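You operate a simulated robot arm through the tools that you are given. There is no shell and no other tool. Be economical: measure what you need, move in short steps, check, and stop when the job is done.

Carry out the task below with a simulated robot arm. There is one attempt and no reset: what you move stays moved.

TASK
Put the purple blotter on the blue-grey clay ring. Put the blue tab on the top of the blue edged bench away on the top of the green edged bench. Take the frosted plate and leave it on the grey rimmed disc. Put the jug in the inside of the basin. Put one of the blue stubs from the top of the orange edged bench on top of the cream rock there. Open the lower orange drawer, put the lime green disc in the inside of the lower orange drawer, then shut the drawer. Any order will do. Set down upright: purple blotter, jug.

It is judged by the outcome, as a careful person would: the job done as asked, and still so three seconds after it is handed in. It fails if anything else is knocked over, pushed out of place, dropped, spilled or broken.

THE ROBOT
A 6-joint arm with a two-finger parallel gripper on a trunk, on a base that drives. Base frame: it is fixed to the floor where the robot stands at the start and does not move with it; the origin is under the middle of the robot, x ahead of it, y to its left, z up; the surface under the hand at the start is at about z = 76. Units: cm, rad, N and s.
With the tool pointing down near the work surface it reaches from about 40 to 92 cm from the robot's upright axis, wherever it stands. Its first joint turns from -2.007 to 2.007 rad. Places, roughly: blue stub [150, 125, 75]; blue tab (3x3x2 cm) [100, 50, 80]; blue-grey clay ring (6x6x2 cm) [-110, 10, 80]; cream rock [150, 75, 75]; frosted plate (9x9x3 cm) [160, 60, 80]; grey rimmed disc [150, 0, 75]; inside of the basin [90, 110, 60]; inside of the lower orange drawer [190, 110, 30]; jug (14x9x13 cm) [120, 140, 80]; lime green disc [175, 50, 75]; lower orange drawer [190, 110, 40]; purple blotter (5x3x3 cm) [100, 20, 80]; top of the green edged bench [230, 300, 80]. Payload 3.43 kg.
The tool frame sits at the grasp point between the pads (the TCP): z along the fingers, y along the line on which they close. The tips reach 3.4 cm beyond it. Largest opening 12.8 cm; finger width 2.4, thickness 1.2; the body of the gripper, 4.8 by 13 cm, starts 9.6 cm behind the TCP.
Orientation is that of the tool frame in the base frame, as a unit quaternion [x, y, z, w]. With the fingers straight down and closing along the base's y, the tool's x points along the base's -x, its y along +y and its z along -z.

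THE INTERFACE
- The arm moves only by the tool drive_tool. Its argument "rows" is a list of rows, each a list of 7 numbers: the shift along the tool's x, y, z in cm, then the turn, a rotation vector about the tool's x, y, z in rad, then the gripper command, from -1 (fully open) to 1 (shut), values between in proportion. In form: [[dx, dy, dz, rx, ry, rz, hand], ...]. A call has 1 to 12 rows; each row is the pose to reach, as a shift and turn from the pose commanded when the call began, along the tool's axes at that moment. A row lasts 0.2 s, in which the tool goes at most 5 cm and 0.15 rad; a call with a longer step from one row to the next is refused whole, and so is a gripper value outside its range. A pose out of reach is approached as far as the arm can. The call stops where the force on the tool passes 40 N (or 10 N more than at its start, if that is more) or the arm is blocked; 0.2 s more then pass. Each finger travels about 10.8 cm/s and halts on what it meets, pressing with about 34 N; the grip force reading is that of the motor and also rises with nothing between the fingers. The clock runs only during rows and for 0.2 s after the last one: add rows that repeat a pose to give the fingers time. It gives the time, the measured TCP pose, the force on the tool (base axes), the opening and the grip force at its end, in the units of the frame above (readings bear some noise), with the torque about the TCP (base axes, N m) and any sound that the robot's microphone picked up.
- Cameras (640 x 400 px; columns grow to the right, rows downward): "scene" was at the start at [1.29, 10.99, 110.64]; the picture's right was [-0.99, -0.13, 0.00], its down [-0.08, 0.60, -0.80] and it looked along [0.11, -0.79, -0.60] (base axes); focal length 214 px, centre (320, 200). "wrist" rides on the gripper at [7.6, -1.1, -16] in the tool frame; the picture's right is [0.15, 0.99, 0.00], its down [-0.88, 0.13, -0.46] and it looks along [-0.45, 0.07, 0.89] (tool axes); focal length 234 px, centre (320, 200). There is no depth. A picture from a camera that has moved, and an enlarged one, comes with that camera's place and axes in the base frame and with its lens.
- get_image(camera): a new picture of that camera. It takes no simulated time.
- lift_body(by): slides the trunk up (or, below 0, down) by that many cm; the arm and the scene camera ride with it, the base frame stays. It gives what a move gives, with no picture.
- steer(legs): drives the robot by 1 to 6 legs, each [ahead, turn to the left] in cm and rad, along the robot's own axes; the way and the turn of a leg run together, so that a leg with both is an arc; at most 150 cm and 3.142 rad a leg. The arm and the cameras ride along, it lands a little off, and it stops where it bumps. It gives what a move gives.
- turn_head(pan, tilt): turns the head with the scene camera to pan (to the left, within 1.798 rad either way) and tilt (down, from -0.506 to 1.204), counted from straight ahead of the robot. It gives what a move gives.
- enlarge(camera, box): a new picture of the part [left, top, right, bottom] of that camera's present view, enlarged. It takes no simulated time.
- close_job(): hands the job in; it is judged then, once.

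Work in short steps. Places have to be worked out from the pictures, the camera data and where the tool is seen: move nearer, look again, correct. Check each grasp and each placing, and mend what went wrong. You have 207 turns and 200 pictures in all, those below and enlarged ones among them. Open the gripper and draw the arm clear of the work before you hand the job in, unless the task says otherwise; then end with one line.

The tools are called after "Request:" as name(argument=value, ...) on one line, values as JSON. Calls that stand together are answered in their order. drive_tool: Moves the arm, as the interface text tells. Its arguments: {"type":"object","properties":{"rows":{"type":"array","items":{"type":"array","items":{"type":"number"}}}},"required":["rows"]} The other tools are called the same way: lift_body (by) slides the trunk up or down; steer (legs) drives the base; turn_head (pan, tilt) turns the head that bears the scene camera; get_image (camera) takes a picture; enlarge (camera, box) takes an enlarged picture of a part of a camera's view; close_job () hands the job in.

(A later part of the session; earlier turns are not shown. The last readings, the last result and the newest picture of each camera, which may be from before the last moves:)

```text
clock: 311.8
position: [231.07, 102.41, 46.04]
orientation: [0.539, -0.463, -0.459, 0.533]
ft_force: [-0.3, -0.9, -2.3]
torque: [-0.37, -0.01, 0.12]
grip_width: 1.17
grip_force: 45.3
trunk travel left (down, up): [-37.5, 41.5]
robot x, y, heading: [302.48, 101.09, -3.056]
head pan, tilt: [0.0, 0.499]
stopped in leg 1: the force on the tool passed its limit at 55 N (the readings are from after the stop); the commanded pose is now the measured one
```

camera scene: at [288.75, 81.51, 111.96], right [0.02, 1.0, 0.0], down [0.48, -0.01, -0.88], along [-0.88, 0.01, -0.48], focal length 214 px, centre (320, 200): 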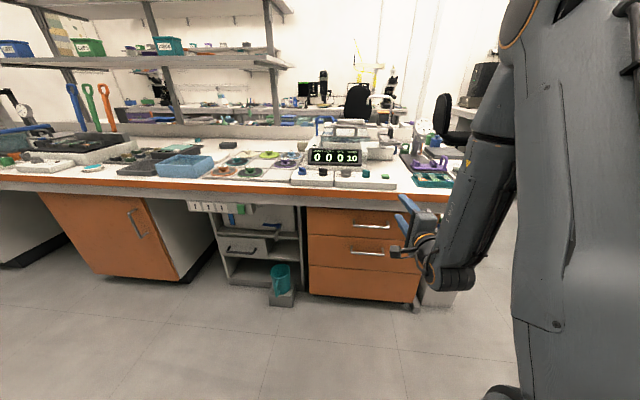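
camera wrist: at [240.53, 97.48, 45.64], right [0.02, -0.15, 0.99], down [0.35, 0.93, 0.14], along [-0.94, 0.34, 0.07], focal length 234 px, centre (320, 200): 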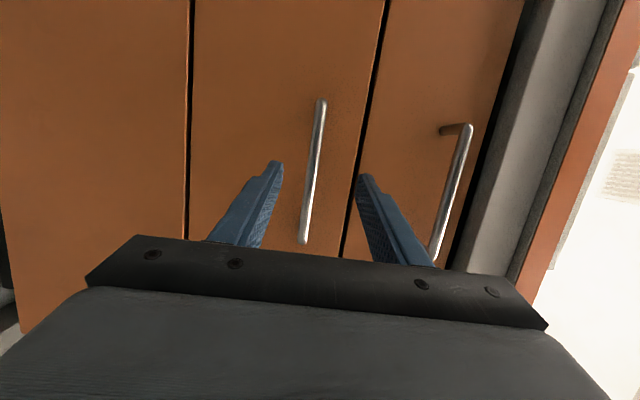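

Progress of 4 cm per short leg. I continue with short pulls.

Request:
steer(legs=[[-4, 0]])

Request:
steer(legs=[[-4, 0]])

Request:
turn_head(pan=1.79, tilt=0.7)

Request:
get_image(camera="scene")

```text
clock: 312.7
position: [234.98, 102.52, 46.03]
orientation: [0.54, -0.461, -0.458, 0.535]
ft_force: [-5.9, -34.3, -2.1]
torque: [-0.44, 0.03, 1.19]
grip_width: 1.16
grip_force: 44.9
trunk travel left (down, up): [-37.5, 41.5]
robot x, y, heading: [306.77, 101.08, -3.049]
head pan, tilt: [0.0, 0.499]
```

```text
clock: 313.6
position: [238.93, 102.85, 45.98]
orientation: [0.541, -0.46, -0.458, 0.535]
ft_force: [-5.9, -33.8, -1.8]
torque: [-0.43, 0.01, 1.19]
grip_width: 1.17
grip_force: 45.2
trunk travel left (down, up): [-37.5, 41.5]
robot x, y, heading: [309.82, 102.0, -3.044]
head pan, tilt: [0.0, 0.499]
```

```text
clock: 315.4
position: [238.99, 102.85, 45.97]
orientation: [0.541, -0.46, -0.457, 0.535]
ft_force: [1.1, -3.8, -2.3]
torque: [-0.35, -0.01, 0.04]
grip_width: 1.16
grip_force: 44.8
trunk travel left (down, up): [-37.5, 41.5]
robot x, y, heading: [310.16, 101.82, -3.047]
head pan, tilt: [1.791, 0.7]
```

```text
63 pictures are left
camera scene: at [314.6, 74.38, 110.18], right [-0.95, -0.31, 0.0], down [-0.2, 0.61, -0.77], along [0.24, -0.73, -0.64], focal length 214 px, centre (320, 200)
```

scene: 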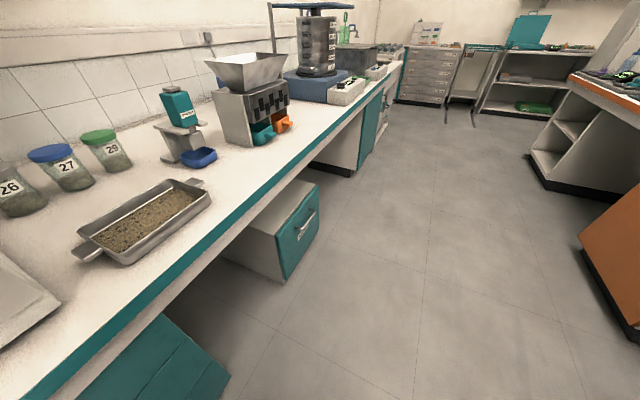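

The teal bench edge is at x≈350, so there is a bit of room behind. One more 3 cm pull, then I look at the drawer.

Request:
steer(legs=[[-3, 0]])

Request:
turn_head(pan=-0.1, tilt=0.6)

Request:
get_image(camera="scene")

```text
clock: 316.2
position: [242.02, 102.87, 45.99]
orientation: [0.541, -0.459, -0.457, 0.536]
ft_force: [-5.9, -36.3, -3.0]
torque: [-0.3, 0.0, 1.12]
grip_width: 1.18
grip_force: 44.6
trunk travel left (down, up): [-37.5, 41.5]
robot x, y, heading: [313.35, 102.08, -3.044]
head pan, tilt: [1.791, 0.7]
```

```text
clock: 318.1
position: [242.03, 103.01, 46.07]
orientation: [0.542, -0.46, -0.456, 0.535]
ft_force: [0.9, -3.8, -3.6]
torque: [-0.26, -0.02, 0.02]
grip_width: 1.17
grip_force: 44.8
trunk travel left (down, up): [-37.5, 41.5]
robot x, y, heading: [313.35, 102.11, -3.046]
head pan, tilt: [-0.099, 0.6]
```

```text
62 pictures are left
camera scene: at [306.27, 82.77, 111.04], right [0.0, 1.0, 0.0], down [0.57, 0.0, -0.82], along [-0.82, 0.0, -0.57], focal length 214 px, centre (320, 200)
```

scene: 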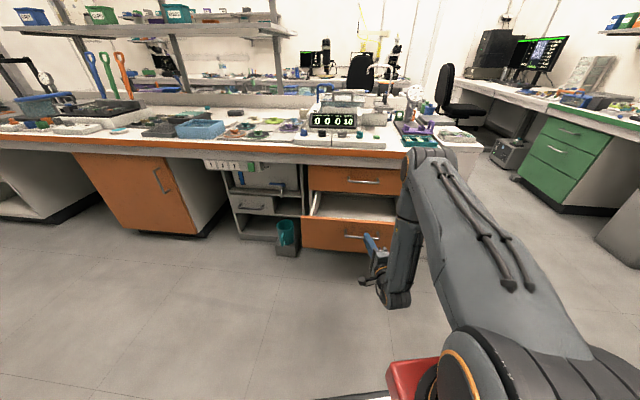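

The drawer is 22 cm open and empty-looking. I open the hand, back it off 4 cm and raise it.

Request:
drive_tool(rows=[[0, 0, 0, 0, 0, 0, 0.5], [0, 0, 0, 0, 0, 0, 0], [0, 0, 0, 0, 0, 0, 0], [0, 0, -1.5, 0, 0, 0, 0], [0, 0, -3, 0, 0, 0, 0], [0, 0, -4, 0, 0, 0, 0]])

Request:
steer(legs=[[-2.5, 0]])

Request:
drive_tool(rows=[[0, 4, 0, 0, 0, 0, 0], [0, 8, 0, 0, 0, 0, 0], [0, 12.5, 0, 0, 0, 0, 0], [0, 17, 0, 0, 0, 0, 0], [0, 21.5, 0, 0, 0, 0, 0], [0, 26, 0, 0, 0, 0, 0], [0, 30, 0, 0, 0, 0, 0]])

Request:
get_image(camera="scene")

```text
clock: 319.5
position: [245.99, 103.69, 46.06]
orientation: [0.542, -0.46, -0.455, 0.536]
ft_force: [0.1, -0.1, 0.2]
torque: [-0.03, 0.0, 0.01]
grip_width: 6.37
grip_force: 0.1
trunk travel left (down, up): [-37.5, 41.5]
robot x, y, heading: [313.62, 102.56, -3.049]
head pan, tilt: [-0.099, 0.6]
```

```text
clock: 320.3
position: [248.42, 103.93, 45.96]
orientation: [0.541, -0.461, -0.457, 0.536]
ft_force: [-0.1, -0.2, 0.4]
torque: [-0.01, 0.0, 0.01]
grip_width: 6.39
grip_force: 0.1
trunk travel left (down, up): [-37.5, 41.5]
robot x, y, heading: [316.01, 102.29, -3.048]
head pan, tilt: [-0.099, 0.6]
```

```text
clock: 321.9
position: [248.23, 103.61, 75.96]
orientation: [0.541, -0.46, -0.457, 0.536]
ft_force: [0.3, 0.3, 0.1]
torque: [0.0, 0.01, 0.0]
grip_width: 6.38
grip_force: 0.0
trunk travel left (down, up): [-37.5, 41.5]
robot x, y, heading: [316.12, 102.05, -3.051]
head pan, tilt: [-0.099, 0.6]
```

```text
61 pictures are left
camera scene: at [308.73, 83.03, 111.04], right [0.0, 1.0, 0.0], down [0.57, 0.0, -0.82], along [-0.82, 0.0, -0.57], focal length 214 px, centre (320, 200)
```

scene: 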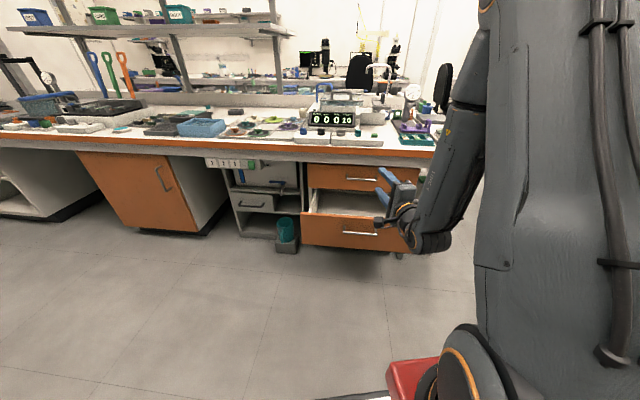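

Now I bring the hand back to pointing down, higher up.

Request:
drive_tool(rows=[[0, 2, 0, 0.14, 0, 0, 0], [0, 4, 0, 0.28, 0, 0, 0], [0, 6, 0, 0.42, 0, 0, 0], [0, 8, 0, 0.56, 0, 0, 0], [0, 10, 0, 0.7, 0, 0, 0], [0, 12, 0, 0.84, 0, 0, 0], [0, 14, 0, 0.98, 0, 0, 0], [0, 16, 0, 1.12, 0, 0, 0], [0, 18, 0, 1.26, 0, 0, 0], [0, 20, 0, 1.4, 0, 0, 0], [0, 22, 0, 1.5, 0, 0, 0], [0, 24, 0, 1.57, 0, 0, 0]])

Request:
drive_tool(rows=[[0, 0, 0, 0, 0, -0.14, 0], [0, 0, 0, 0, 0, -0.28, 0], [0, 0, 0, 0, 0, -0.42, 0], [0, 0, 0, 0, 0, -0.56, 0], [0, 0, 0, 0, 0, -0.7, 0], [0, 0, 0, 0, 0, -0.84, 0], [0, 0, 0, 0, 0, -0.98, 0], [0, 0, 0, 0, 0, -1.12, 0], [0, 0, 0, 0, 0, -1.26, 0], [0, 0, 0, 0, 0, -1.4, 0], [0, 0, 0, 0, 0, -1.54, 0]])

```text
clock: 324.5
position: [247.83, 104.04, 100.04]
orientation: [0.762, -0.648, 0.002, -0.004]
ft_force: [-0.3, -0.1, 0.2]
torque: [-0.01, 0.02, -0.02]
grip_width: 6.41
grip_force: 0.1
out of reach, approached as far as the arm can: row 5, 6
trunk travel left (down, up): [-37.5, 41.5]
robot x, y, heading: [316.19, 102.55, -3.045]
head pan, tilt: [-0.099, 0.6]
```

```text
clock: 326.9
position: [247.94, 103.81, 100.04]
orientation: [0.998, 0.065, 0.004, -0.001]
ft_force: [0.5, 0.2, 0.3]
torque: [-0.02, -0.01, -0.05]
grip_width: 6.4
grip_force: 0.0
trunk travel left (down, up): [-37.5, 41.5]
robot x, y, heading: [315.6, 102.65, -3.051]
head pan, tilt: [-0.099, 0.6]
```

I drive around the open drawer to stand at about (250, 35), facing the bench.

Request:
steer(legs=[[20, 0], [0, 1.48], [67, 0], [0, -1.57], [45, 0]])

Request:
turn_head(pan=-0.1, tilt=0.55)

Request:
get_image(camera="scene")

Request:
get_image(camera="wrist")

```text
clock: 341.5
position: [183.07, 47.86, 100.05]
orientation: [1.0, -0.005, 0.004, 0.0]
ft_force: [0.5, 0.3, 0.3]
torque: [-0.01, 0.0, -0.03]
grip_width: 6.41
grip_force: 0.0
trunk travel left (down, up): [-37.5, 41.5]
robot x, y, heading: [250.22, 36.81, 3.095]
head pan, tilt: [-0.099, 0.6]
```

```text
clock: 342.2
position: [183.19, 47.95, 100.02]
orientation: [1.0, -0.005, 0.004, 0.0]
ft_force: [-0.8, 0.4, -0.1]
torque: [0.02, 0.02, 0.01]
grip_width: 6.43
grip_force: 0.2
trunk travel left (down, up): [-37.5, 41.5]
robot x, y, heading: [250.02, 36.68, 3.096]
head pan, tilt: [-0.099, 0.55]
```

```text
60 pictures are left
camera scene: at [240.23, 18.78, 111.49], right [0.14, 0.99, 0.0], down [0.52, -0.08, -0.85], along [-0.84, 0.12, -0.52], focal length 214 px, centre (320, 200)
```

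scene: 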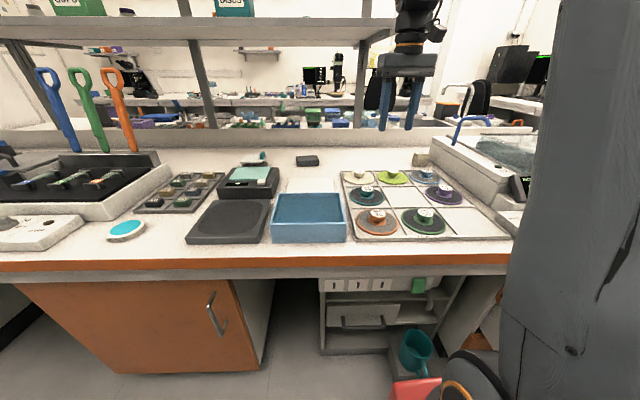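

```text
59 pictures are left
camera wrist: at [190.44, 48.97, 116.11], right [0.14, -0.99, 0.0], down [-0.89, -0.12, 0.45], along [-0.44, -0.06, -0.89], focal length 234 px, centre (320, 200)
```

wrist: 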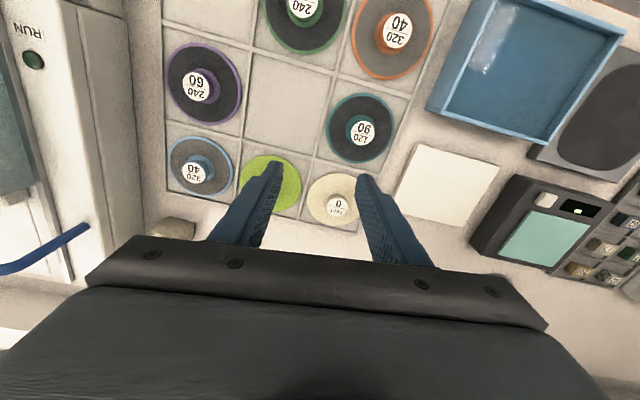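

The lime disc is at about (173.1, 55.8). I move above its knob and check.

Request:
drive_tool(rows=[[-3, -2.4, 0, 0, 0, 0, 0], [-6, -5, 2, 0, 0, 0, 0], [-9, -7, 5, 0, 0, 0, 0], [-10, -7.9, 8.5, 0, 0, 0, 0], [-10, -7.9, 10, 0, 0, 0, 0], [-10, -7.9, 10, 0, 0, 0, 0]])

Request:
get_image(camera="wrist")

Request:
enlarge(camera="scene", box=[330, 120, 460, 210])

```text
clock: 343.6
position: [173.34, 55.5, 90.1]
orientation: [1.0, -0.005, 0.005, 0.0]
ft_force: [-0.4, 0.6, 0.1]
torque: [-0.04, 0.0, 0.03]
grip_width: 6.41
grip_force: 0.1
trunk travel left (down, up): [-37.5, 41.5]
robot x, y, heading: [250.08, 37.17, 3.098]
head pan, tilt: [-0.099, 0.55]
```

```text
58 pictures are left
camera wrist: at [180.65, 56.58, 106.16], right [0.14, -0.99, 0.0], down [-0.89, -0.12, 0.45], along [-0.44, -0.06, -0.89], focal length 234 px, centre (320, 200)
```

wrist: 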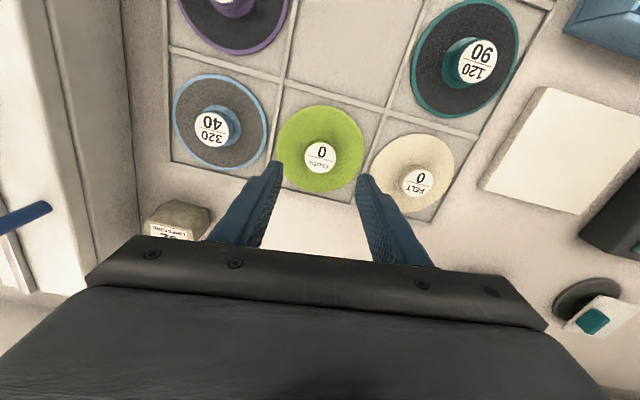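

```text
4.44 times, centred on (395, 165) of scene
camera zoom: at [240.23, 18.78, 111.49], right [0.14, 0.99, 0.0], down [0.52, -0.08, -0.85], along [-0.84, 0.12, -0.52], focal length 953 px, centre (-13, 356)
```

zoom: 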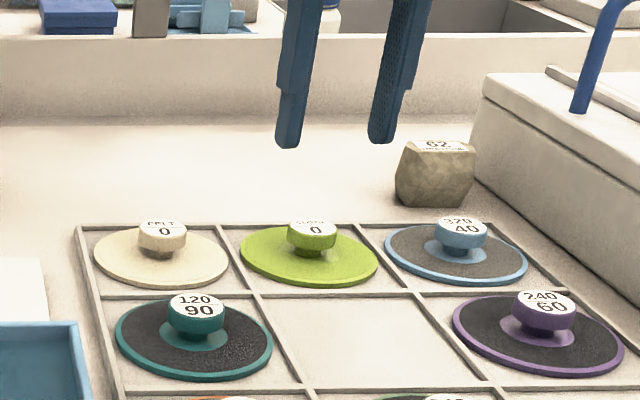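

Centred on the knob. I go down 8.9 cm and close on it.

Request:
drive_tool(rows=[[-0.1, -0.2, 3, 0, 0, 0, 0], [-0.1, -0.2, 6, 0, 0, 0, 0], [-0.1, -0.2, 8.3, 0, 0, 0, 0], [-0.1, -0.2, 8.9, 0, 0, 0, 0], [-0.1, -0.2, 8.9, 0, 0, 0, 0.4], [-0.1, -0.2, 8.9, 0, 0, 0, 0.8], [-0.1, -0.2, 8.9, 0, 0, 0, 1], [-0.1, -0.2, 8.9, 0, 0, 0, 1]])

Request:
get_image(camera="wrist")

```text
clock: 345.4
position: [173.06, 55.78, 81.01]
orientation: [1.0, -0.005, 0.005, 0.0]
ft_force: [-2.5, -18.3, -0.3]
torque: [-0.65, 0.08, 0.02]
grip_width: 3.74
grip_force: 34.0
trunk travel left (down, up): [-37.5, 41.5]
robot x, y, heading: [250.11, 36.91, 3.096]
head pan, tilt: [-0.099, 0.55]
```

```text
56 pictures are left
camera wrist: at [180.46, 56.93, 97.1], right [0.14, -0.99, 0.0], down [-0.89, -0.12, 0.45], along [-0.44, -0.06, -0.89], focal length 234 px, centre (320, 200)
```

wrist: 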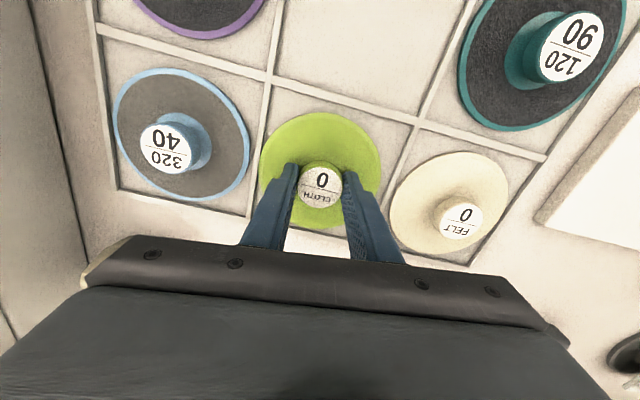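

Gripped at 3.74 cm. I lift straight up and check it follows.

Request:
drive_tool(rows=[[0, 0, -0.6, 0, 0, 0, 1], [0, 0, -2, 0, 0, 0, 1], [0, 0, -5, 0, 0, 0, 1], [0, 0, -9, 0, 0, 0, 1], [0, 0, -13, 0, 0, 0, 1], [0, 0, -17, 0, 0, 0, 1], [0, 0, -20, 0, 0, 0, 1]])

Request:
get_image(camera="scene")

```text
clock: 347.0
position: [172.95, 56.07, 101.12]
orientation: [1.0, -0.005, 0.005, 0.0]
ft_force: [0.5, 0.4, -2.2]
torque: [-0.01, 0.0, 0.06]
grip_width: 3.76
grip_force: 33.7
trunk travel left (down, up): [-37.5, 41.5]
robot x, y, heading: [249.88, 36.84, 3.101]
head pan, tilt: [-0.099, 0.55]
```

```text
55 pictures are left
camera scene: at [240.21, 18.77, 111.49], right [0.14, 0.99, 0.0], down [0.52, -0.08, -0.85], along [-0.84, 0.12, -0.52], focal length 214 px, centre (320, 200)
```

scene: 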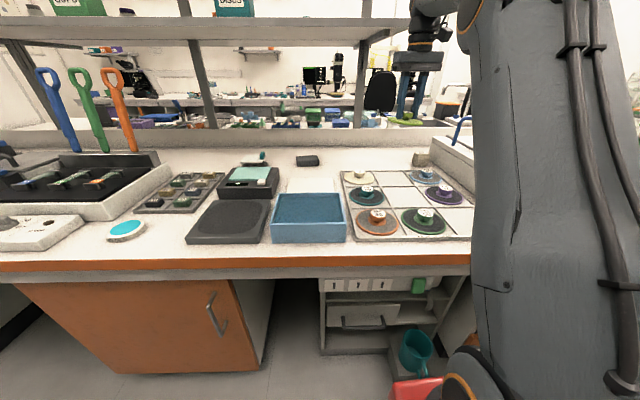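

Lifted level. I bring it back to x≈212 in front of the rack, then across to the open drawer.

Request:
drive_tool(rows=[[3, 0, 0, 0, 0, 0, 1], [7.5, 0, 0, 0, 0, 0, 1], [12, 0, 0, 0, 0, 0, 1], [16.5, 0, 0, 0, 0, 0, 1], [21, 0, 0, 0, 0, 0, 1], [25.5, -1, 0, 0, 0, 0, 1], [30, -3, 0, 0, 0, 0, 1], [34, -6, 0, 0, 0, 0, 1], [38, -9, 0, 0, 0, 0, 1], [41.5, -12.5, 0, 0, 0, 0, 1], [44.5, -16, 0, 0, 0, 0, 1], [47, -20, 0, 0, 0, 0, 1]])

Request:
drive_tool(rows=[[1.5, -4, 0, 0, 0, 0, 1], [3, -8, 0, 0, 0, 0, 1], [4, -12, 0, 0, 0, 0, 1], [4.5, -15.5, 0, 0, 0, 0, 1], [4.5, -16, 3, 0, 0, 0, 1], [4.5, -16, 7, 0, 0, 0, 1], [4.5, -16, 11, 0, 0, 0, 1], [4.5, -16, 15, 0, 0, 0, 1]])

Request:
turn_head(pan=-1.0, tilt=0.8)

Request:
get_image(camera="scene")

Request:
get_image(camera="wrist")

```text
clock: 349.6
position: [220.23, 75.75, 101.51]
orientation: [1.0, -0.004, 0.004, -0.001]
ft_force: [0.4, -0.9, -2.1]
torque: [0.03, -0.01, -0.01]
grip_width: 3.77
grip_force: 33.9
trunk travel left (down, up): [-37.5, 41.5]
robot x, y, heading: [250.25, 36.65, 3.094]
head pan, tilt: [-0.099, 0.55]
```

```text
clock: 351.4
position: [224.76, 91.63, 86.0]
orientation: [1.0, -0.005, 0.004, -0.001]
ft_force: [0.5, 0.1, -1.1]
torque: [0.0, -0.01, 0.02]
grip_width: 3.81
grip_force: 33.6
trunk travel left (down, up): [-37.5, 41.5]
robot x, y, heading: [250.07, 36.99, 3.095]
head pan, tilt: [-0.099, 0.55]
```

```text
clock: 352.6
position: [224.85, 91.77, 86.13]
orientation: [1.0, -0.005, 0.005, 0.0]
ft_force: [0.7, 0.1, -2.0]
torque: [0.02, -0.02, -0.01]
grip_width: 3.78
grip_force: 33.5
trunk travel left (down, up): [-37.5, 41.5]
robot x, y, heading: [250.19, 36.52, 3.091]
head pan, tilt: [-1.0, 0.799]
```

```text
54 pictures are left
camera scene: at [245.06, 24.46, 109.36], right [0.86, 0.5, 0.0], down [0.36, -0.62, -0.7], along [-0.35, 0.6, -0.72], focal length 214 px, centre (320, 200)
```

scene: 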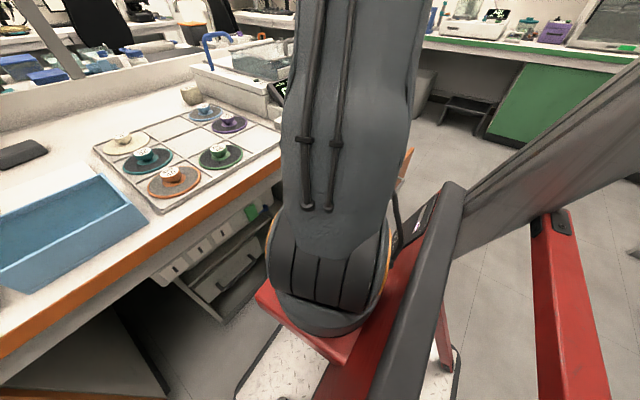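

```text
53 pictures are left
camera wrist: at [232.22, 92.68, 102.14], right [0.14, -0.99, 0.0], down [-0.89, -0.12, 0.45], along [-0.44, -0.06, -0.89], focal length 234 px, centre (320, 200)
```

wrist: 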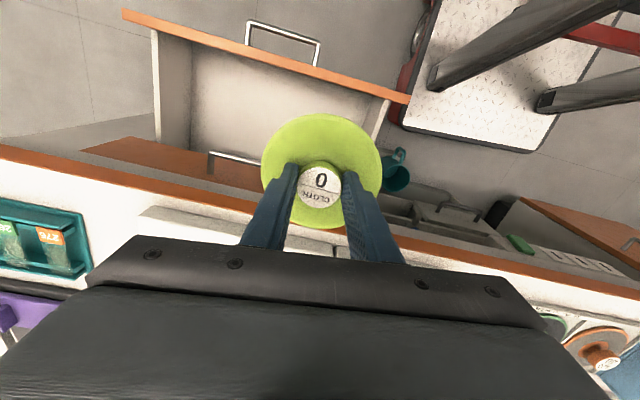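

The drawer opening spans x≈216–234 below the hand; I shift 1.5 cm toward -y and go down steadily to z≈60.

Request:
drive_tool(rows=[[0.4, 0.8, 3, 0, 0, 0, 1], [0.4, 1.5, 6, 0, 0, 0, 1], [0.4, 1.5, 10, 0, 0, 0, 1], [0.4, 1.5, 14, 0, 0, 0, 1], [0.4, 1.5, 18, 0, 0, 0, 1], [0.4, 1.5, 22, 0, 0, 0, 1], [0.4, 1.5, 26, 0, 0, 0, 1]])

Request:
get_image(camera="wrist")

```text
clock: 354.2
position: [225.47, 90.07, 60.29]
orientation: [1.0, -0.005, 0.004, -0.001]
ft_force: [-0.2, -0.6, -1.4]
torque: [0.02, 0.03, 0.01]
grip_width: 3.8
grip_force: 34.1
trunk travel left (down, up): [-37.5, 41.5]
robot x, y, heading: [250.05, 36.69, 3.091]
head pan, tilt: [-1.0, 0.799]
```

```text
52 pictures are left
camera wrist: at [232.84, 91.11, 76.26], right [0.14, -0.99, 0.0], down [-0.89, -0.12, 0.45], along [-0.44, -0.06, -0.89], focal length 234 px, centre (320, 200)
```

wrist: 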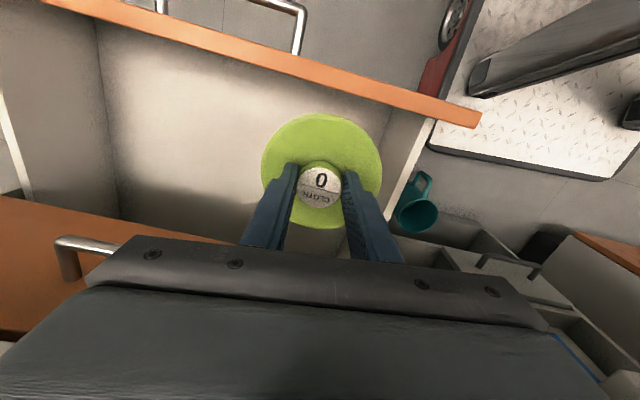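

Disc is well inside the opening. I go down to z≈47, then creep.

Request:
drive_tool(rows=[[0, 0, 3, 0, 0, 0, 1], [0, 0, 6.5, 0, 0, 0, 1], [0, 0, 10, 0, 0, 0, 1], [0, 0, 12.5, 0, 0, 0, 1], [0, 0, 13.5, 0, 0, 0, 1]])

Request:
drive_tool(rows=[[0, 0, 0.6, 0, 0, 0, 1], [0, 0, 1.2, 0, 0, 0, 1], [0, 0, 1.8, 0, 0, 0, 1], [0, 0, 2.4, 0, 0, 0, 1]])

Request:
get_image(camera="wrist")

```text
clock: 355.4
position: [225.74, 90.31, 46.87]
orientation: [1.0, -0.006, 0.004, 0.0]
ft_force: [0.4, 0.3, -2.3]
torque: [0.01, 0.01, -0.02]
grip_width: 3.78
grip_force: 33.6
trunk travel left (down, up): [-37.5, 41.5]
robot x, y, heading: [250.03, 36.72, 3.093]
head pan, tilt: [-1.0, 0.799]
```

```text
clock: 356.4
position: [225.78, 90.34, 44.58]
orientation: [1.0, -0.005, 0.004, -0.001]
ft_force: [0.5, -0.3, -1.7]
torque: [0.02, 0.01, 0.02]
grip_width: 3.81
grip_force: 34.2
trunk travel left (down, up): [-37.5, 41.5]
robot x, y, heading: [250.25, 36.79, 3.092]
head pan, tilt: [-1.0, 0.799]
```

```text
51 pictures are left
camera wrist: at [233.15, 91.3, 60.67], right [0.14, -0.99, 0.0], down [-0.89, -0.12, 0.45], along [-0.44, -0.06, -0.89], focal length 234 px, centre (320, 200)
```

wrist: 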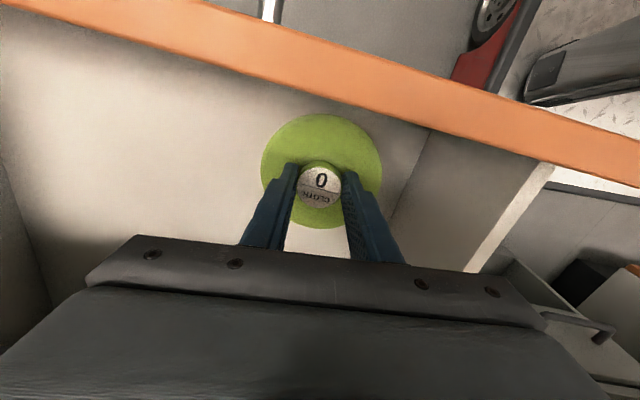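

Floor looks to be about z≈37. I creep down until contact.

Request:
drive_tool(rows=[[-0.3, 0, 0.7, 0, 0, 0, 1], [-0.5, 0, 1.4, 0, 0, 0, 1], [-0.5, 0, 2.0, 0, 0, 0, 1], [-0.5, 0, 2.5, 0, 0, 0, 1]])

```text
clock: 357.4
position: [225.26, 90.05, 42.25]
orientation: [1.0, -0.005, 0.005, 0.0]
ft_force: [-0.1, 0.3, -2.2]
torque: [-0.02, 0.0, 0.03]
grip_width: 3.79
grip_force: 34.1
trunk travel left (down, up): [-37.5, 41.5]
robot x, y, heading: [250.3, 36.69, 3.098]
head pan, tilt: [-1.0, 0.799]
```

Request:
drive_tool(rows=[[0, 0, 0.4, 0, 0, 0, 1], [0, 0, 0.8, 0, 0, 0, 1], [0, 0, 1.2, 0, 0, 0, 1], [0, 0, 1.6, 0, 0, 0, 1]])

Request:
get_image(camera="wrist")

```text
clock: 358.4
position: [225.26, 90.24, 40.37]
orientation: [1.0, -0.005, 0.004, 0.0]
ft_force: [0.0, -0.5, -2.1]
torque: [0.0, -0.01, -0.02]
grip_width: 3.78
grip_force: 33.7
trunk travel left (down, up): [-37.5, 41.5]
robot x, y, heading: [250.2, 36.83, 3.101]
head pan, tilt: [-1.0, 0.799]
```

```text
50 pictures are left
camera wrist: at [232.69, 91.16, 56.55], right [0.14, -0.99, 0.0], down [-0.89, -0.12, 0.45], along [-0.44, -0.06, -0.89], focal length 234 px, centre (320, 200)
```

wrist: 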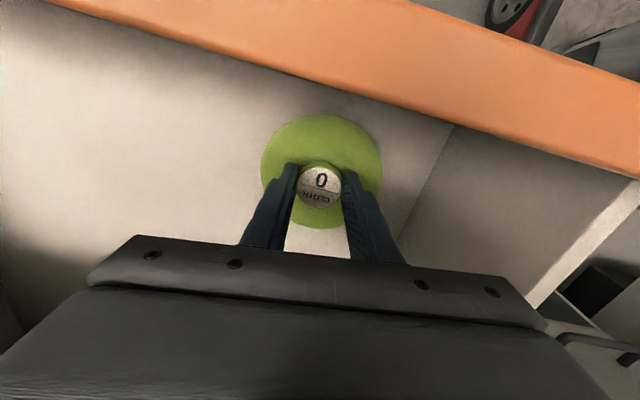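

The floor must be very close. I shift 1 cm toward -x (camera clearance from the front panel) and creep on.

Request:
drive_tool(rows=[[-0.6, 0, 0.2, 0, 0, 0, 1], [-1, 0, 0.5, 0, 0, 0, 1], [-1, 0, 0.8, 0, 0, 0, 1], [-1, 0, 1.1, 0, 0, 0, 1]])

```text
clock: 359.4
position: [224.26, 90.17, 39.39]
orientation: [1.0, -0.006, 0.004, 0.0]
ft_force: [-0.1, -0.1, -2.3]
torque: [0.0, 0.03, 0.0]
grip_width: 3.78
grip_force: 33.9
trunk travel left (down, up): [-37.5, 41.5]
robot x, y, heading: [250.0, 36.92, 3.097]
head pan, tilt: [-1.0, 0.799]
```

Request:
drive_tool(rows=[[0, 0, 0.3, 0, 0, 0, 1], [0, 0, 0.6, 0, 0, 0, 1], [0, 0, 0.9, 0, 0, 0, 1], [0, 0, 1.2, 0, 0, 0, 1]])

Request:
get_image(camera="wrist")

```text
clock: 360.5
position: [224.22, 90.17, 38.5]
orientation: [1.0, -0.004, 0.004, -0.001]
ft_force: [0.2, -4.9, 20.5]
torque: [-0.32, 0.17, 0.01]
grip_width: 3.79
grip_force: 34.0
trunk travel left (down, up): [-37.5, 41.5]
robot x, y, heading: [250.03, 36.88, 3.097]
head pan, tilt: [-1.0, 0.799]
stopped in row 4: the force on the tool passed its limit at 41 N (the readings are from after the stop); the commanded pose is now the measured one
```

```text
49 pictures are left
camera wrist: at [231.6, 91.21, 54.48], right [0.14, -0.99, 0.0], down [-0.89, -0.12, 0.45], along [-0.44, -0.06, -0.89], focal length 234 px, centre (320, 200)
```

wrist: 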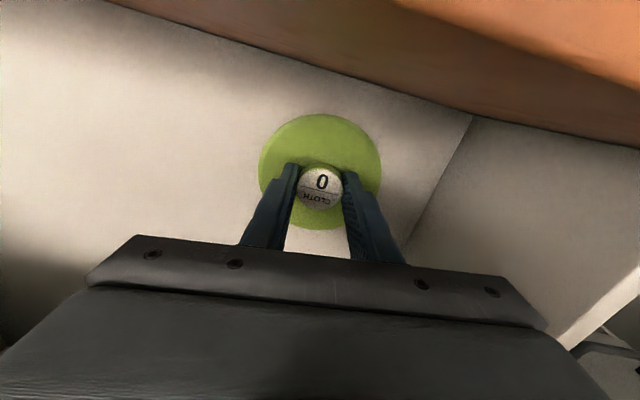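

The disc is on the drawer floor. I ease up slightly, release, and rise straight up.

Request:
drive_tool(rows=[[0, 0, -0.25, 0, 0, 0, 1], [0, 0, -0.25, 0, 0, 0, 0.5], [0, 0, -0.25, 0, 0, 0, 0.1], [0, 0, -0.25, 0, 0, 0, 0.1], [0, 0, -2, 0, 0, 0, 0.1], [0, 0, -5, 0, 0, 0, 0.1], [0, 0, -9, 0, 0, 0, 0.1], [0, 0, -13.5, 0, 0, 0, 0.1], [0, 0, -18, 0, 0, 0, 0.1]])

Request:
get_image(camera="wrist")

```text
clock: 362.5
position: [223.99, 89.88, 56.5]
orientation: [1.0, -0.005, 0.004, 0.0]
ft_force: [0.1, -0.4, 0.8]
torque: [-0.03, 0.0, -0.01]
grip_width: 5.75
grip_force: 0.1
trunk travel left (down, up): [-37.5, 41.5]
robot x, y, heading: [250.18, 36.84, 3.096]
head pan, tilt: [-1.0, 0.799]
```

```text
48 pictures are left
camera wrist: at [231.32, 90.98, 72.6], right [0.14, -0.99, 0.0], down [-0.89, -0.12, 0.45], along [-0.44, -0.06, -0.89], focal length 234 px, centre (320, 200)
```

wrist: 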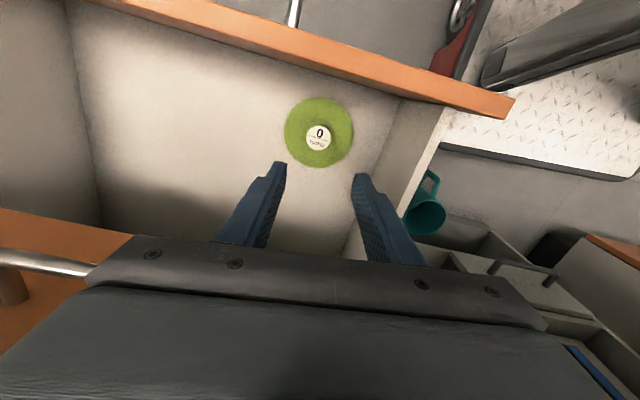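

The disc lies in the drawer. I raise the hand over the front panel to its outer side, ready to push the drawer shut.

Request:
drive_tool(rows=[[0, 0, -5, 0, 0, 0, 0.6], [0, 0, -10, 0, 0, 0, 1], [3, 0, -13, 0, 0, 0, 1], [7.5, 1, -14, 0, 0, 0, 1], [12, 2, -14, 0, 0, 0, 1], [16.5, 3, -14, 0, 0, 0, 1], [21, 4, -14, 0, 0, 0, 1], [25, 5, -14, 0, 0, 0, 1], [28, 5.5, -14, 0, 0, 0, 1]])

Request:
drive_tool(rows=[[0, 0, 1, 0, -0.13, 0, 1], [0, 0, 3, 0, -0.26, 0, 1], [0, 0, 6, 0, -0.39, 0, 1], [0, 0, 9, 0, -0.52, 0, 1], [0, 0, 12, 0, -0.65, 0, 1], [0, 0, 15, 0, -0.78, 0, 1], [0, 0, 18.5, 0, -0.85, 0, 1], [0, 0, 21, 0, -0.85, 0, 1]])

Request:
get_image(camera="wrist")

```text
clock: 364.5
position: [251.91, 84.42, 70.63]
orientation: [1.0, -0.004, 0.004, 0.0]
ft_force: [-0.2, -0.2, 1.1]
torque: [0.0, 0.01, 0.0]
grip_width: 0.0
grip_force: 33.2
trunk travel left (down, up): [-37.5, 41.5]
robot x, y, heading: [250.35, 36.83, 3.097]
head pan, tilt: [-1.0, 0.799]
```

```text
clock: 366.3
position: [243.9, 88.71, 49.8]
orientation: [0.913, -0.003, -0.409, -0.002]
ft_force: [-0.4, -0.2, 0.5]
torque: [0.02, 0.02, -0.02]
grip_width: 0.01
grip_force: 33.3
out of reach, approached as far as the arm can: row 3, 4, 5, 6, 7, 8
trunk travel left (down, up): [-37.5, 41.5]
robot x, y, heading: [250.05, 36.63, 3.098]
head pan, tilt: [-1.0, 0.799]
```

```text
47 pictures are left
camera wrist: at [260.69, 89.6, 54.81], right [0.09, -0.99, -0.11], down [-0.25, -0.13, 0.96], along [-0.96, -0.06, -0.26], focal length 234 px, centre (320, 200)
```

wrist: 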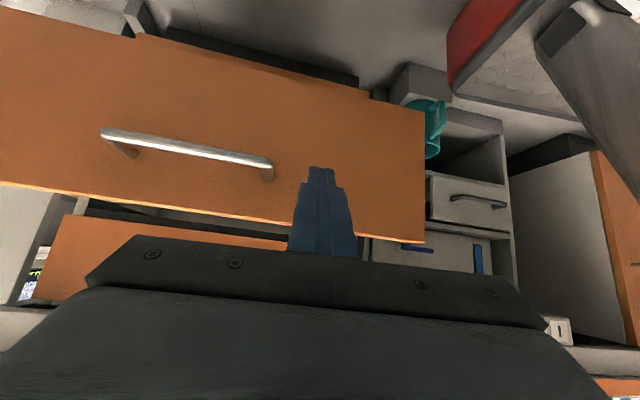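

The fingertips are in front of the panel, left of the handle. I push toward -x slowly.

Request:
drive_tool(rows=[[-1.3, 0, 1.5, 0, 0, 0, 1], [-2.6, 0, 3, 0, 0, 0, 1], [-3.2, 0, 3.6, 0, 0, 0, 1], [-3.8, 0, 4.3, 0, 0, 0, 1], [-4.4, 0, 4.9, 0, 0, 0, 1], [-5, 0, 5.6, 0, 0, 0, 1], [-5.6, 0, 6.3, 0, 0, 0, 1], [-6.2, 0, 7, 0, 0, 0, 1], [-6.8, 0, 7.6, 0, 0, 0, 1], [-7.4, 0, 8.3, 0, 0, 0, 1]])

```text
clock: 368.5
position: [232.36, 88.31, 49.5]
orientation: [0.912, -0.003, -0.409, -0.002]
ft_force: [0.5, -0.1, -0.9]
torque: [0.04, 0.02, -0.01]
grip_width: 0.0
grip_force: 33.3
trunk travel left (down, up): [-37.5, 41.5]
robot x, y, heading: [250.07, 37.02, 3.099]
head pan, tilt: [-1.0, 0.799]
```

It moves easily. I continue pushing.

Request:
drive_tool(rows=[[-0.6, 0, 0.7, 0, 0, 0, 1], [-1.2, 0, 1.4, 0, 0, 0, 1], [-1.9, 0, 2.1, 0, 0, 0, 1], [-2.5, 0, 2.8, 0, 0, 0, 1], [-3.1, 0, 3.5, 0, 0, 0, 1], [-3.8, 0, 4.2, 0, 0, 0, 1], [-4.4, 0, 4.9, 0, 0, 0, 1], [-5, 0, 5.6, 0, 0, 0, 1], [-5.6, 0, 6.3, 0, 0, 0, 1], [-6.3, 0, 7, 0, 0, 0, 1]])

Request:
get_image(camera="wrist")

```text
clock: 370.7
position: [222.87, 88.68, 49.54]
orientation: [0.913, -0.003, -0.408, -0.002]
ft_force: [-0.9, 0.1, 0.5]
torque: [0.0, 0.0, 0.01]
grip_width: 0.0
grip_force: 33.5
trunk travel left (down, up): [-37.5, 41.5]
robot x, y, heading: [250.07, 36.84, 3.096]
head pan, tilt: [-1.0, 0.799]
```

```text
46 pictures are left
camera wrist: at [239.76, 89.66, 54.54], right [0.09, -0.99, -0.11], down [-0.25, -0.13, 0.96], along [-0.96, -0.06, -0.26], focal length 234 px, centre (320, 200)
```

wrist: 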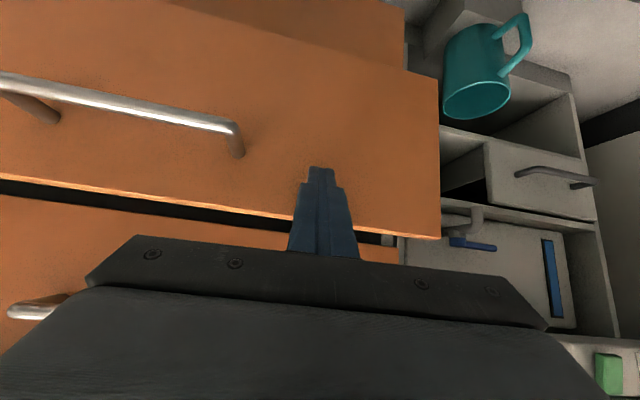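

Nearly closed. I push on in small steps until it stops.

Request:
drive_tool(rows=[[-0.5, 0, 0.6, 0, 0, 0, 1], [-1, 0, 1.2, 0, 0, 0, 1], [-1.5, 0, 1.8, 0, 0, 0, 1], [-2, 0, 2.3, 0, 0, 0, 1], [-2.5, 0, 2.8, 0, 0, 0, 1], [-2.9, 0, 3.3, 0, 0, 0, 1], [-3.3, 0, 3.7, 0, 0, 0, 1], [-3.6, 0, 4.1, 0, 0, 0, 1]])

Request:
get_image(camera="wrist")

```text
clock: 372.5
position: [217.38, 88.54, 49.45]
orientation: [0.913, -0.004, -0.409, -0.002]
ft_force: [0.9, -1.0, 0.7]
torque: [-0.02, 0.01, 0.02]
grip_width: 0.0
grip_force: 32.8
trunk travel left (down, up): [-37.5, 41.5]
robot x, y, heading: [250.28, 36.97, 3.098]
head pan, tilt: [-1.0, 0.799]
```

```text
45 pictures are left
camera wrist: at [234.22, 89.61, 54.62], right [0.09, -0.99, -0.11], down [-0.25, -0.13, 0.96], along [-0.96, -0.06, -0.26], focal length 234 px, centre (320, 200)
```

wrist: 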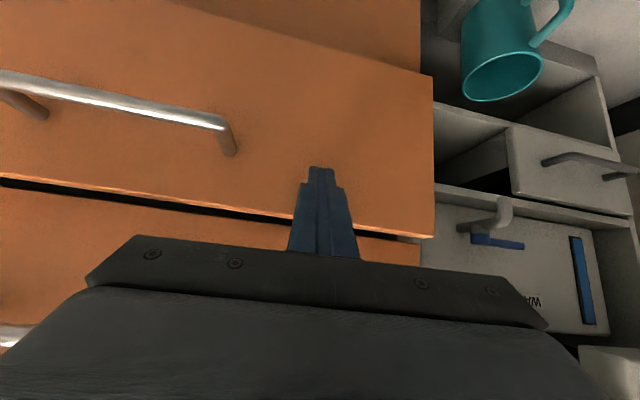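

A small gap is left; I push another few centimetres gently until resistance shows.

Request:
drive_tool(rows=[[-0.4, 0, 0.45, 0, 0, 0, 1], [-0.8, 0, 0.9, 0, 0, 0, 1], [-1.2, 0, 1.35, 0, 0, 0, 1], [-1.6, 0, 1.8, 0, 0, 0, 1], [-2, 0, 2.2, 0, 0, 0, 1], [-2.4, 0, 2.6, 0, 0, 0, 1]])

Request:
get_image(camera="wrist")

```text
clock: 373.8
position: [214.93, 88.71, 49.49]
orientation: [0.913, -0.006, -0.407, -0.003]
ft_force: [5.1, -2.1, 4.2]
torque: [0.04, 0.05, 0.0]
grip_width: 0.03
grip_force: 32.8
trunk travel left (down, up): [-37.5, 41.5]
robot x, y, heading: [250.25, 36.98, 3.095]
head pan, tilt: [-1.0, 0.799]
stopped in row 6: the force on the tool passed its limit at 51 N (the readings are from after the stop); the commanded pose is now the measured one
```

```text
44 pictures are left
camera wrist: at [231.82, 89.58, 54.55], right [0.08, -0.99, -0.11], down [-0.25, -0.13, 0.96], along [-0.96, -0.05, -0.26], focal length 234 px, centre (320, 200)
```

wrist: 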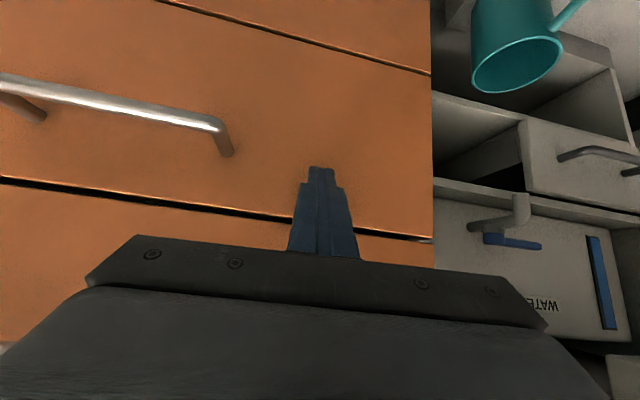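

The drawer is flush shut. I back the hand off, drive back and raise the arm.

Request:
drive_tool(rows=[[2, 0, -2.2, 0, 0, 0, 1], [4.6, 0, -5.2, 0, 0, 0, 1], [6.6, 0, -7.5, 0, 0, 0, 0.5], [6.6, 0, -7.5, 0, 0, 0, 0]])

Request:
steer(legs=[[-42, 0]])

Request:
drive_tool(rows=[[-3, 0, -3.5, 0, 0.12, 0, 0], [-6, 0, -7, 0, 0.24, 0, 0], [-9, 0, -10.5, 0, 0.36, 0, 0], [-12, 0, -14, 0, 0.48, 0, 0], [-15, 0, -17.5, 0, 0.6, 0, 0], [-18, 0, -21, 0, 0.72, 0, 0], [-21, 0, -24.5, 0, 0.84, 0, 0], [-24, 0, -28, 0, 0.85, 0, 0], [-27, 0, -31.5, 0, 0.85, 0, 0], [-30, 2, -35, 0, 0.85, 0, 0], [-33, 4, -37, 0, 0.85, 0, 0]])

Request:
turn_head(pan=-0.3, tilt=0.5)

Request:
get_image(camera="scene")

```text
clock: 374.8
position: [225.06, 88.89, 49.52]
orientation: [0.914, -0.005, -0.407, -0.002]
ft_force: [-0.3, -0.2, 0.5]
torque: [0.0, 0.0, 0.01]
grip_width: 6.42
grip_force: 0.2
trunk travel left (down, up): [-37.5, 41.5]
robot x, y, heading: [250.23, 36.94, 3.089]
head pan, tilt: [-1.0, 0.799]
```

```text
clock: 377.4
position: [266.22, 86.81, 49.6]
orientation: [0.914, -0.003, -0.407, -0.001]
ft_force: [0.5, -0.3, 0.4]
torque: [0.02, 0.05, 0.03]
grip_width: 6.4
grip_force: 0.0
trunk travel left (down, up): [-37.5, 41.5]
robot x, y, heading: [292.26, 35.1, 3.102]
head pan, tilt: [-1.0, 0.799]
```

```text
refused: row 10 steps farther than a row can; nothing moved
```

```text
clock: 378.4
position: [266.25, 86.79, 49.45]
orientation: [0.914, -0.003, -0.406, -0.002]
ft_force: [0.1, -0.5, -0.7]
torque: [0.02, 0.03, 0.01]
grip_width: 6.4
grip_force: 0.0
trunk travel left (down, up): [-37.5, 41.5]
robot x, y, heading: [291.54, 34.83, 3.104]
head pan, tilt: [-0.3, 0.499]
```

```text
43 pictures are left
camera scene: at [282.41, 18.7, 111.95], right [0.33, 0.94, 0.0], down [0.45, -0.16, -0.88], along [-0.83, 0.29, -0.48], focal length 214 px, centre (320, 200)
```

scene: 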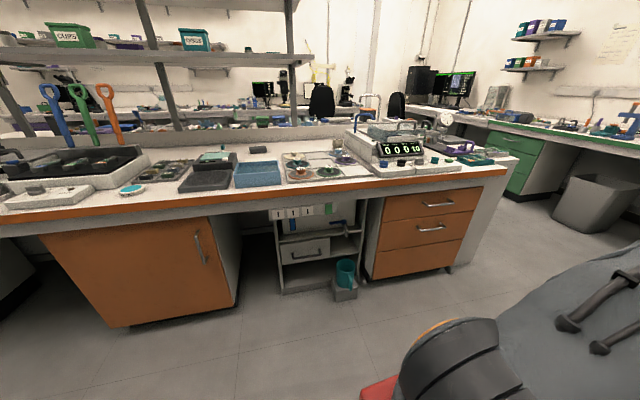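

The drawer is shut. I raise the arm with legal steps and point it down again.

Request:
drive_tool(rows=[[-3.2, 0, -2.8, 0, 0.1, 0, 0], [-6.4, 0, -5.6, 0, 0.2, 0, 0], [-9.6, 0, -8.4, 0, 0.3, 0, 0], [-12.8, 0, -11.2, 0, 0.4, 0, 0], [-16, 0, -14, 0, 0.5, 0, 0], [-19.2, 0, -16.8, 0, 0.6, 0, 0], [-22.4, 0, -19.6, 0, 0.7, 0, 0], [-25.6, 0, -22.4, 0, 0.8, 0, 0], [-28.8, 0, -25.2, 0, 0.84, 0, 0], [-32, 0, -28, 0, 0.84, 0, 0], [-35.2, 0, -30.8, 0, 0.84, 0, 0], [-38, 0, -33.5, 0, 0.84, 0, 0]])

Request:
drive_tool(rows=[[-4, 2, 0, 0, 0, 0, 0], [-8, 5, 0, 0, 0, 0, 0], [-12, 8, 0, 0, 0, 0, 0], [-16, 11, 0, 0, 0, 0, 0], [-19, 15, 0, 0, 0, 0, 0], [-22, 19, 0, 0, 0, 0, 0], [-24, 23, 0, 0, 0, 0, 0], [-25, 27.5, 0, 0, 0, 0, 0], [-25, 32, 0, 0, 0, 0, 0], [-25, 36.5, 0, 0, 0, 0, 0], [-25, 41, 0, 0, 0, 0, 0], [-25, 45, 0, 0, 0, 0, 0]])

```text
clock: 381.1
position: [265.93, 86.33, 99.96]
orientation: [1.0, -0.003, 0.0, 0.001]
ft_force: [-0.4, -0.3, -1.1]
torque: [-0.03, -0.02, -0.01]
grip_width: 6.41
grip_force: 0.0
trunk travel left (down, up): [-37.5, 41.5]
robot x, y, heading: [291.94, 34.91, 3.102]
head pan, tilt: [-0.3, 0.499]
```

```text
clock: 383.6
position: [240.5, 41.93, 99.7]
orientation: [1.0, -0.003, 0.001, 0.0]
ft_force: [0.0, 0.9, -0.3]
torque: [0.01, -0.02, -0.03]
grip_width: 6.41
grip_force: 0.0
trunk travel left (down, up): [-37.5, 41.5]
robot x, y, heading: [291.98, 34.96, 3.099]
head pan, tilt: [-0.3, 0.499]
```

Now the stub. I drive round to the bench-end aisle to reach the stubs from there.

Request:
steer(legs=[[0, -1.52], [150, 0], [34, 0], [0, 1.55]])

```text
clock: 396.2
position: [302.23, 260.74, 99.76]
orientation: [-0.704, 0.71, -0.006, -0.008]
ft_force: [-4.3, -30.3, 7.4]
torque: [4.13, -0.78, -0.23]
grip_width: 6.42
grip_force: 0.1
trunk travel left (down, up): [-37.5, 41.5]
robot x, y, heading: [295.54, 210.36, 1.53]
head pan, tilt: [-0.3, 0.499]
stopped in leg 3: the force on the tool passed its limit at 140 N (the readings are from after the stop); the commanded pose is now the measured one
```

The hand bumped something at (302, 262). I back off at once and look.

Request:
steer(legs=[[-15, 0]])

Request:
turn_head(pan=0, tilt=0.3)

Request:
get_image(camera="scene")

Request:
get_image(camera="wrist")

```text
clock: 397.6
position: [301.53, 246.05, 99.66]
orientation: [-0.704, 0.71, -0.006, -0.008]
ft_force: [0.5, 0.6, 0.0]
torque: [-0.03, 0.02, -0.02]
grip_width: 6.38
grip_force: 0.0
trunk travel left (down, up): [-37.5, 41.5]
robot x, y, heading: [294.81, 195.24, 1.533]
head pan, tilt: [-0.3, 0.499]
```

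```text
clock: 398.4
position: [301.64, 245.95, 99.71]
orientation: [-0.704, 0.71, -0.007, -0.007]
ft_force: [1.1, 0.0, 0.8]
torque: [-0.01, 0.01, -0.03]
grip_width: 6.43
grip_force: 0.1
trunk travel left (down, up): [-37.5, 41.5]
robot x, y, heading: [294.83, 195.17, 1.53]
head pan, tilt: [0.0, 0.3]
```

```text
42 pictures are left
camera scene: at [275.59, 205.69, 113.79], right [1.0, -0.04, 0.0], down [-0.01, -0.3, -0.96], along [0.04, 0.95, -0.3], focal length 214 px, centre (320, 200)
```

scene: 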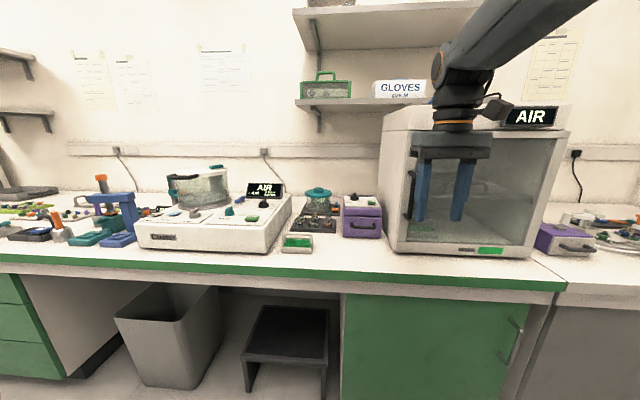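

```text
41 pictures are left
camera wrist: at [302.59, 238.78, 115.83], right [-0.99, -0.14, 0.01], down [-0.12, 0.89, 0.44], along [-0.06, 0.43, -0.9], focal length 234 px, centre (320, 200)
```

wrist: 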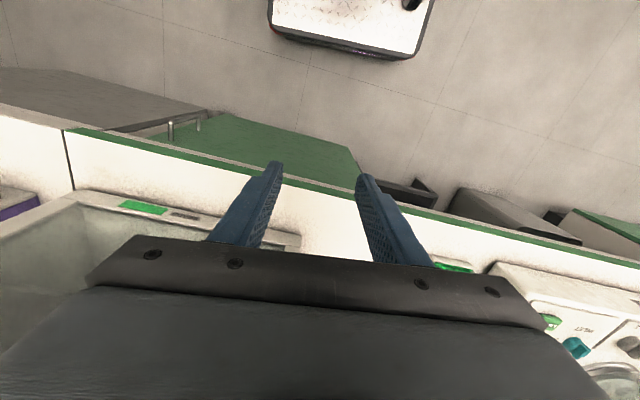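

It was the big drying cabinet; it stands undisturbed. I go on: turn left, angle to the aisle's middle and drive to x≈155.

Request:
steer(legs=[[0, 1.32], [80, 0], [0, 0.29], [62, 0]])

Request:
steer(legs=[[0, 1.57]])

Request:
turn_head(pan=0, tilt=0.5)

Request:
get_image(camera="scene")

```text
clock: 409.9
position: [105.66, 228.85, 99.64]
orientation: [1.0, -0.004, 0.01, 0.002]
ft_force: [-0.8, -0.1, -0.6]
torque: [0.01, 0.0, -0.01]
grip_width: 6.4
grip_force: 0.0
trunk travel left (down, up): [-37.5, 41.5]
robot x, y, heading: [156.44, 221.99, 3.104]
head pan, tilt: [0.0, 0.3]
```

```text
clock: 414.1
position: [148.52, 171.55, 99.66]
orientation: [0.718, 0.696, 0.008, -0.007]
ft_force: [-0.1, 0.6, -0.5]
torque: [0.02, -0.03, -0.01]
grip_width: 6.42
grip_force: 0.1
trunk travel left (down, up): [-37.5, 41.5]
robot x, y, heading: [156.48, 222.27, -1.628]
head pan, tilt: [0.0, 0.3]
```

```text
clock: 414.8
position: [148.6, 171.6, 99.69]
orientation: [0.718, 0.696, 0.008, -0.007]
ft_force: [0.6, -0.2, 0.9]
torque: [-0.01, -0.01, 0.02]
grip_width: 6.38
grip_force: 0.1
trunk travel left (down, up): [-37.5, 41.5]
robot x, y, heading: [156.0, 222.08, -1.628]
head pan, tilt: [0.0, 0.499]
```

```text
40 pictures are left
camera scene: at [175.27, 211.78, 111.96], right [-1.0, 0.06, 0.0], down [0.03, 0.48, -0.88], along [-0.05, -0.88, -0.48], focal length 214 px, centre (320, 200)
```

scene: 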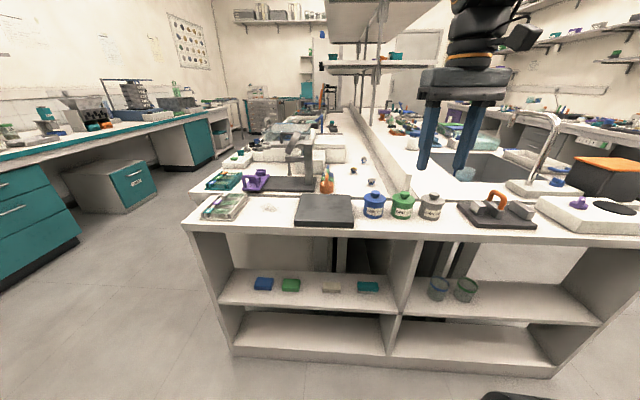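

I enlarge the stub area.

Request:
enlarge(camera="scene", box=[310, 130, 430, 210])

```text
5.00 times, centred on (370, 170) of scene
camera zoom: at [175.27, 211.78, 111.96], right [-1.0, 0.06, 0.0], down [0.03, 0.48, -0.88], along [-0.05, -0.88, -0.48], focal length 1072 px, centre (70, 350)
```

zoom: 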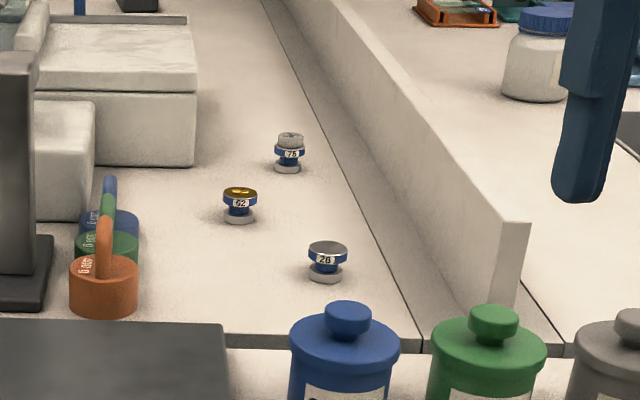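

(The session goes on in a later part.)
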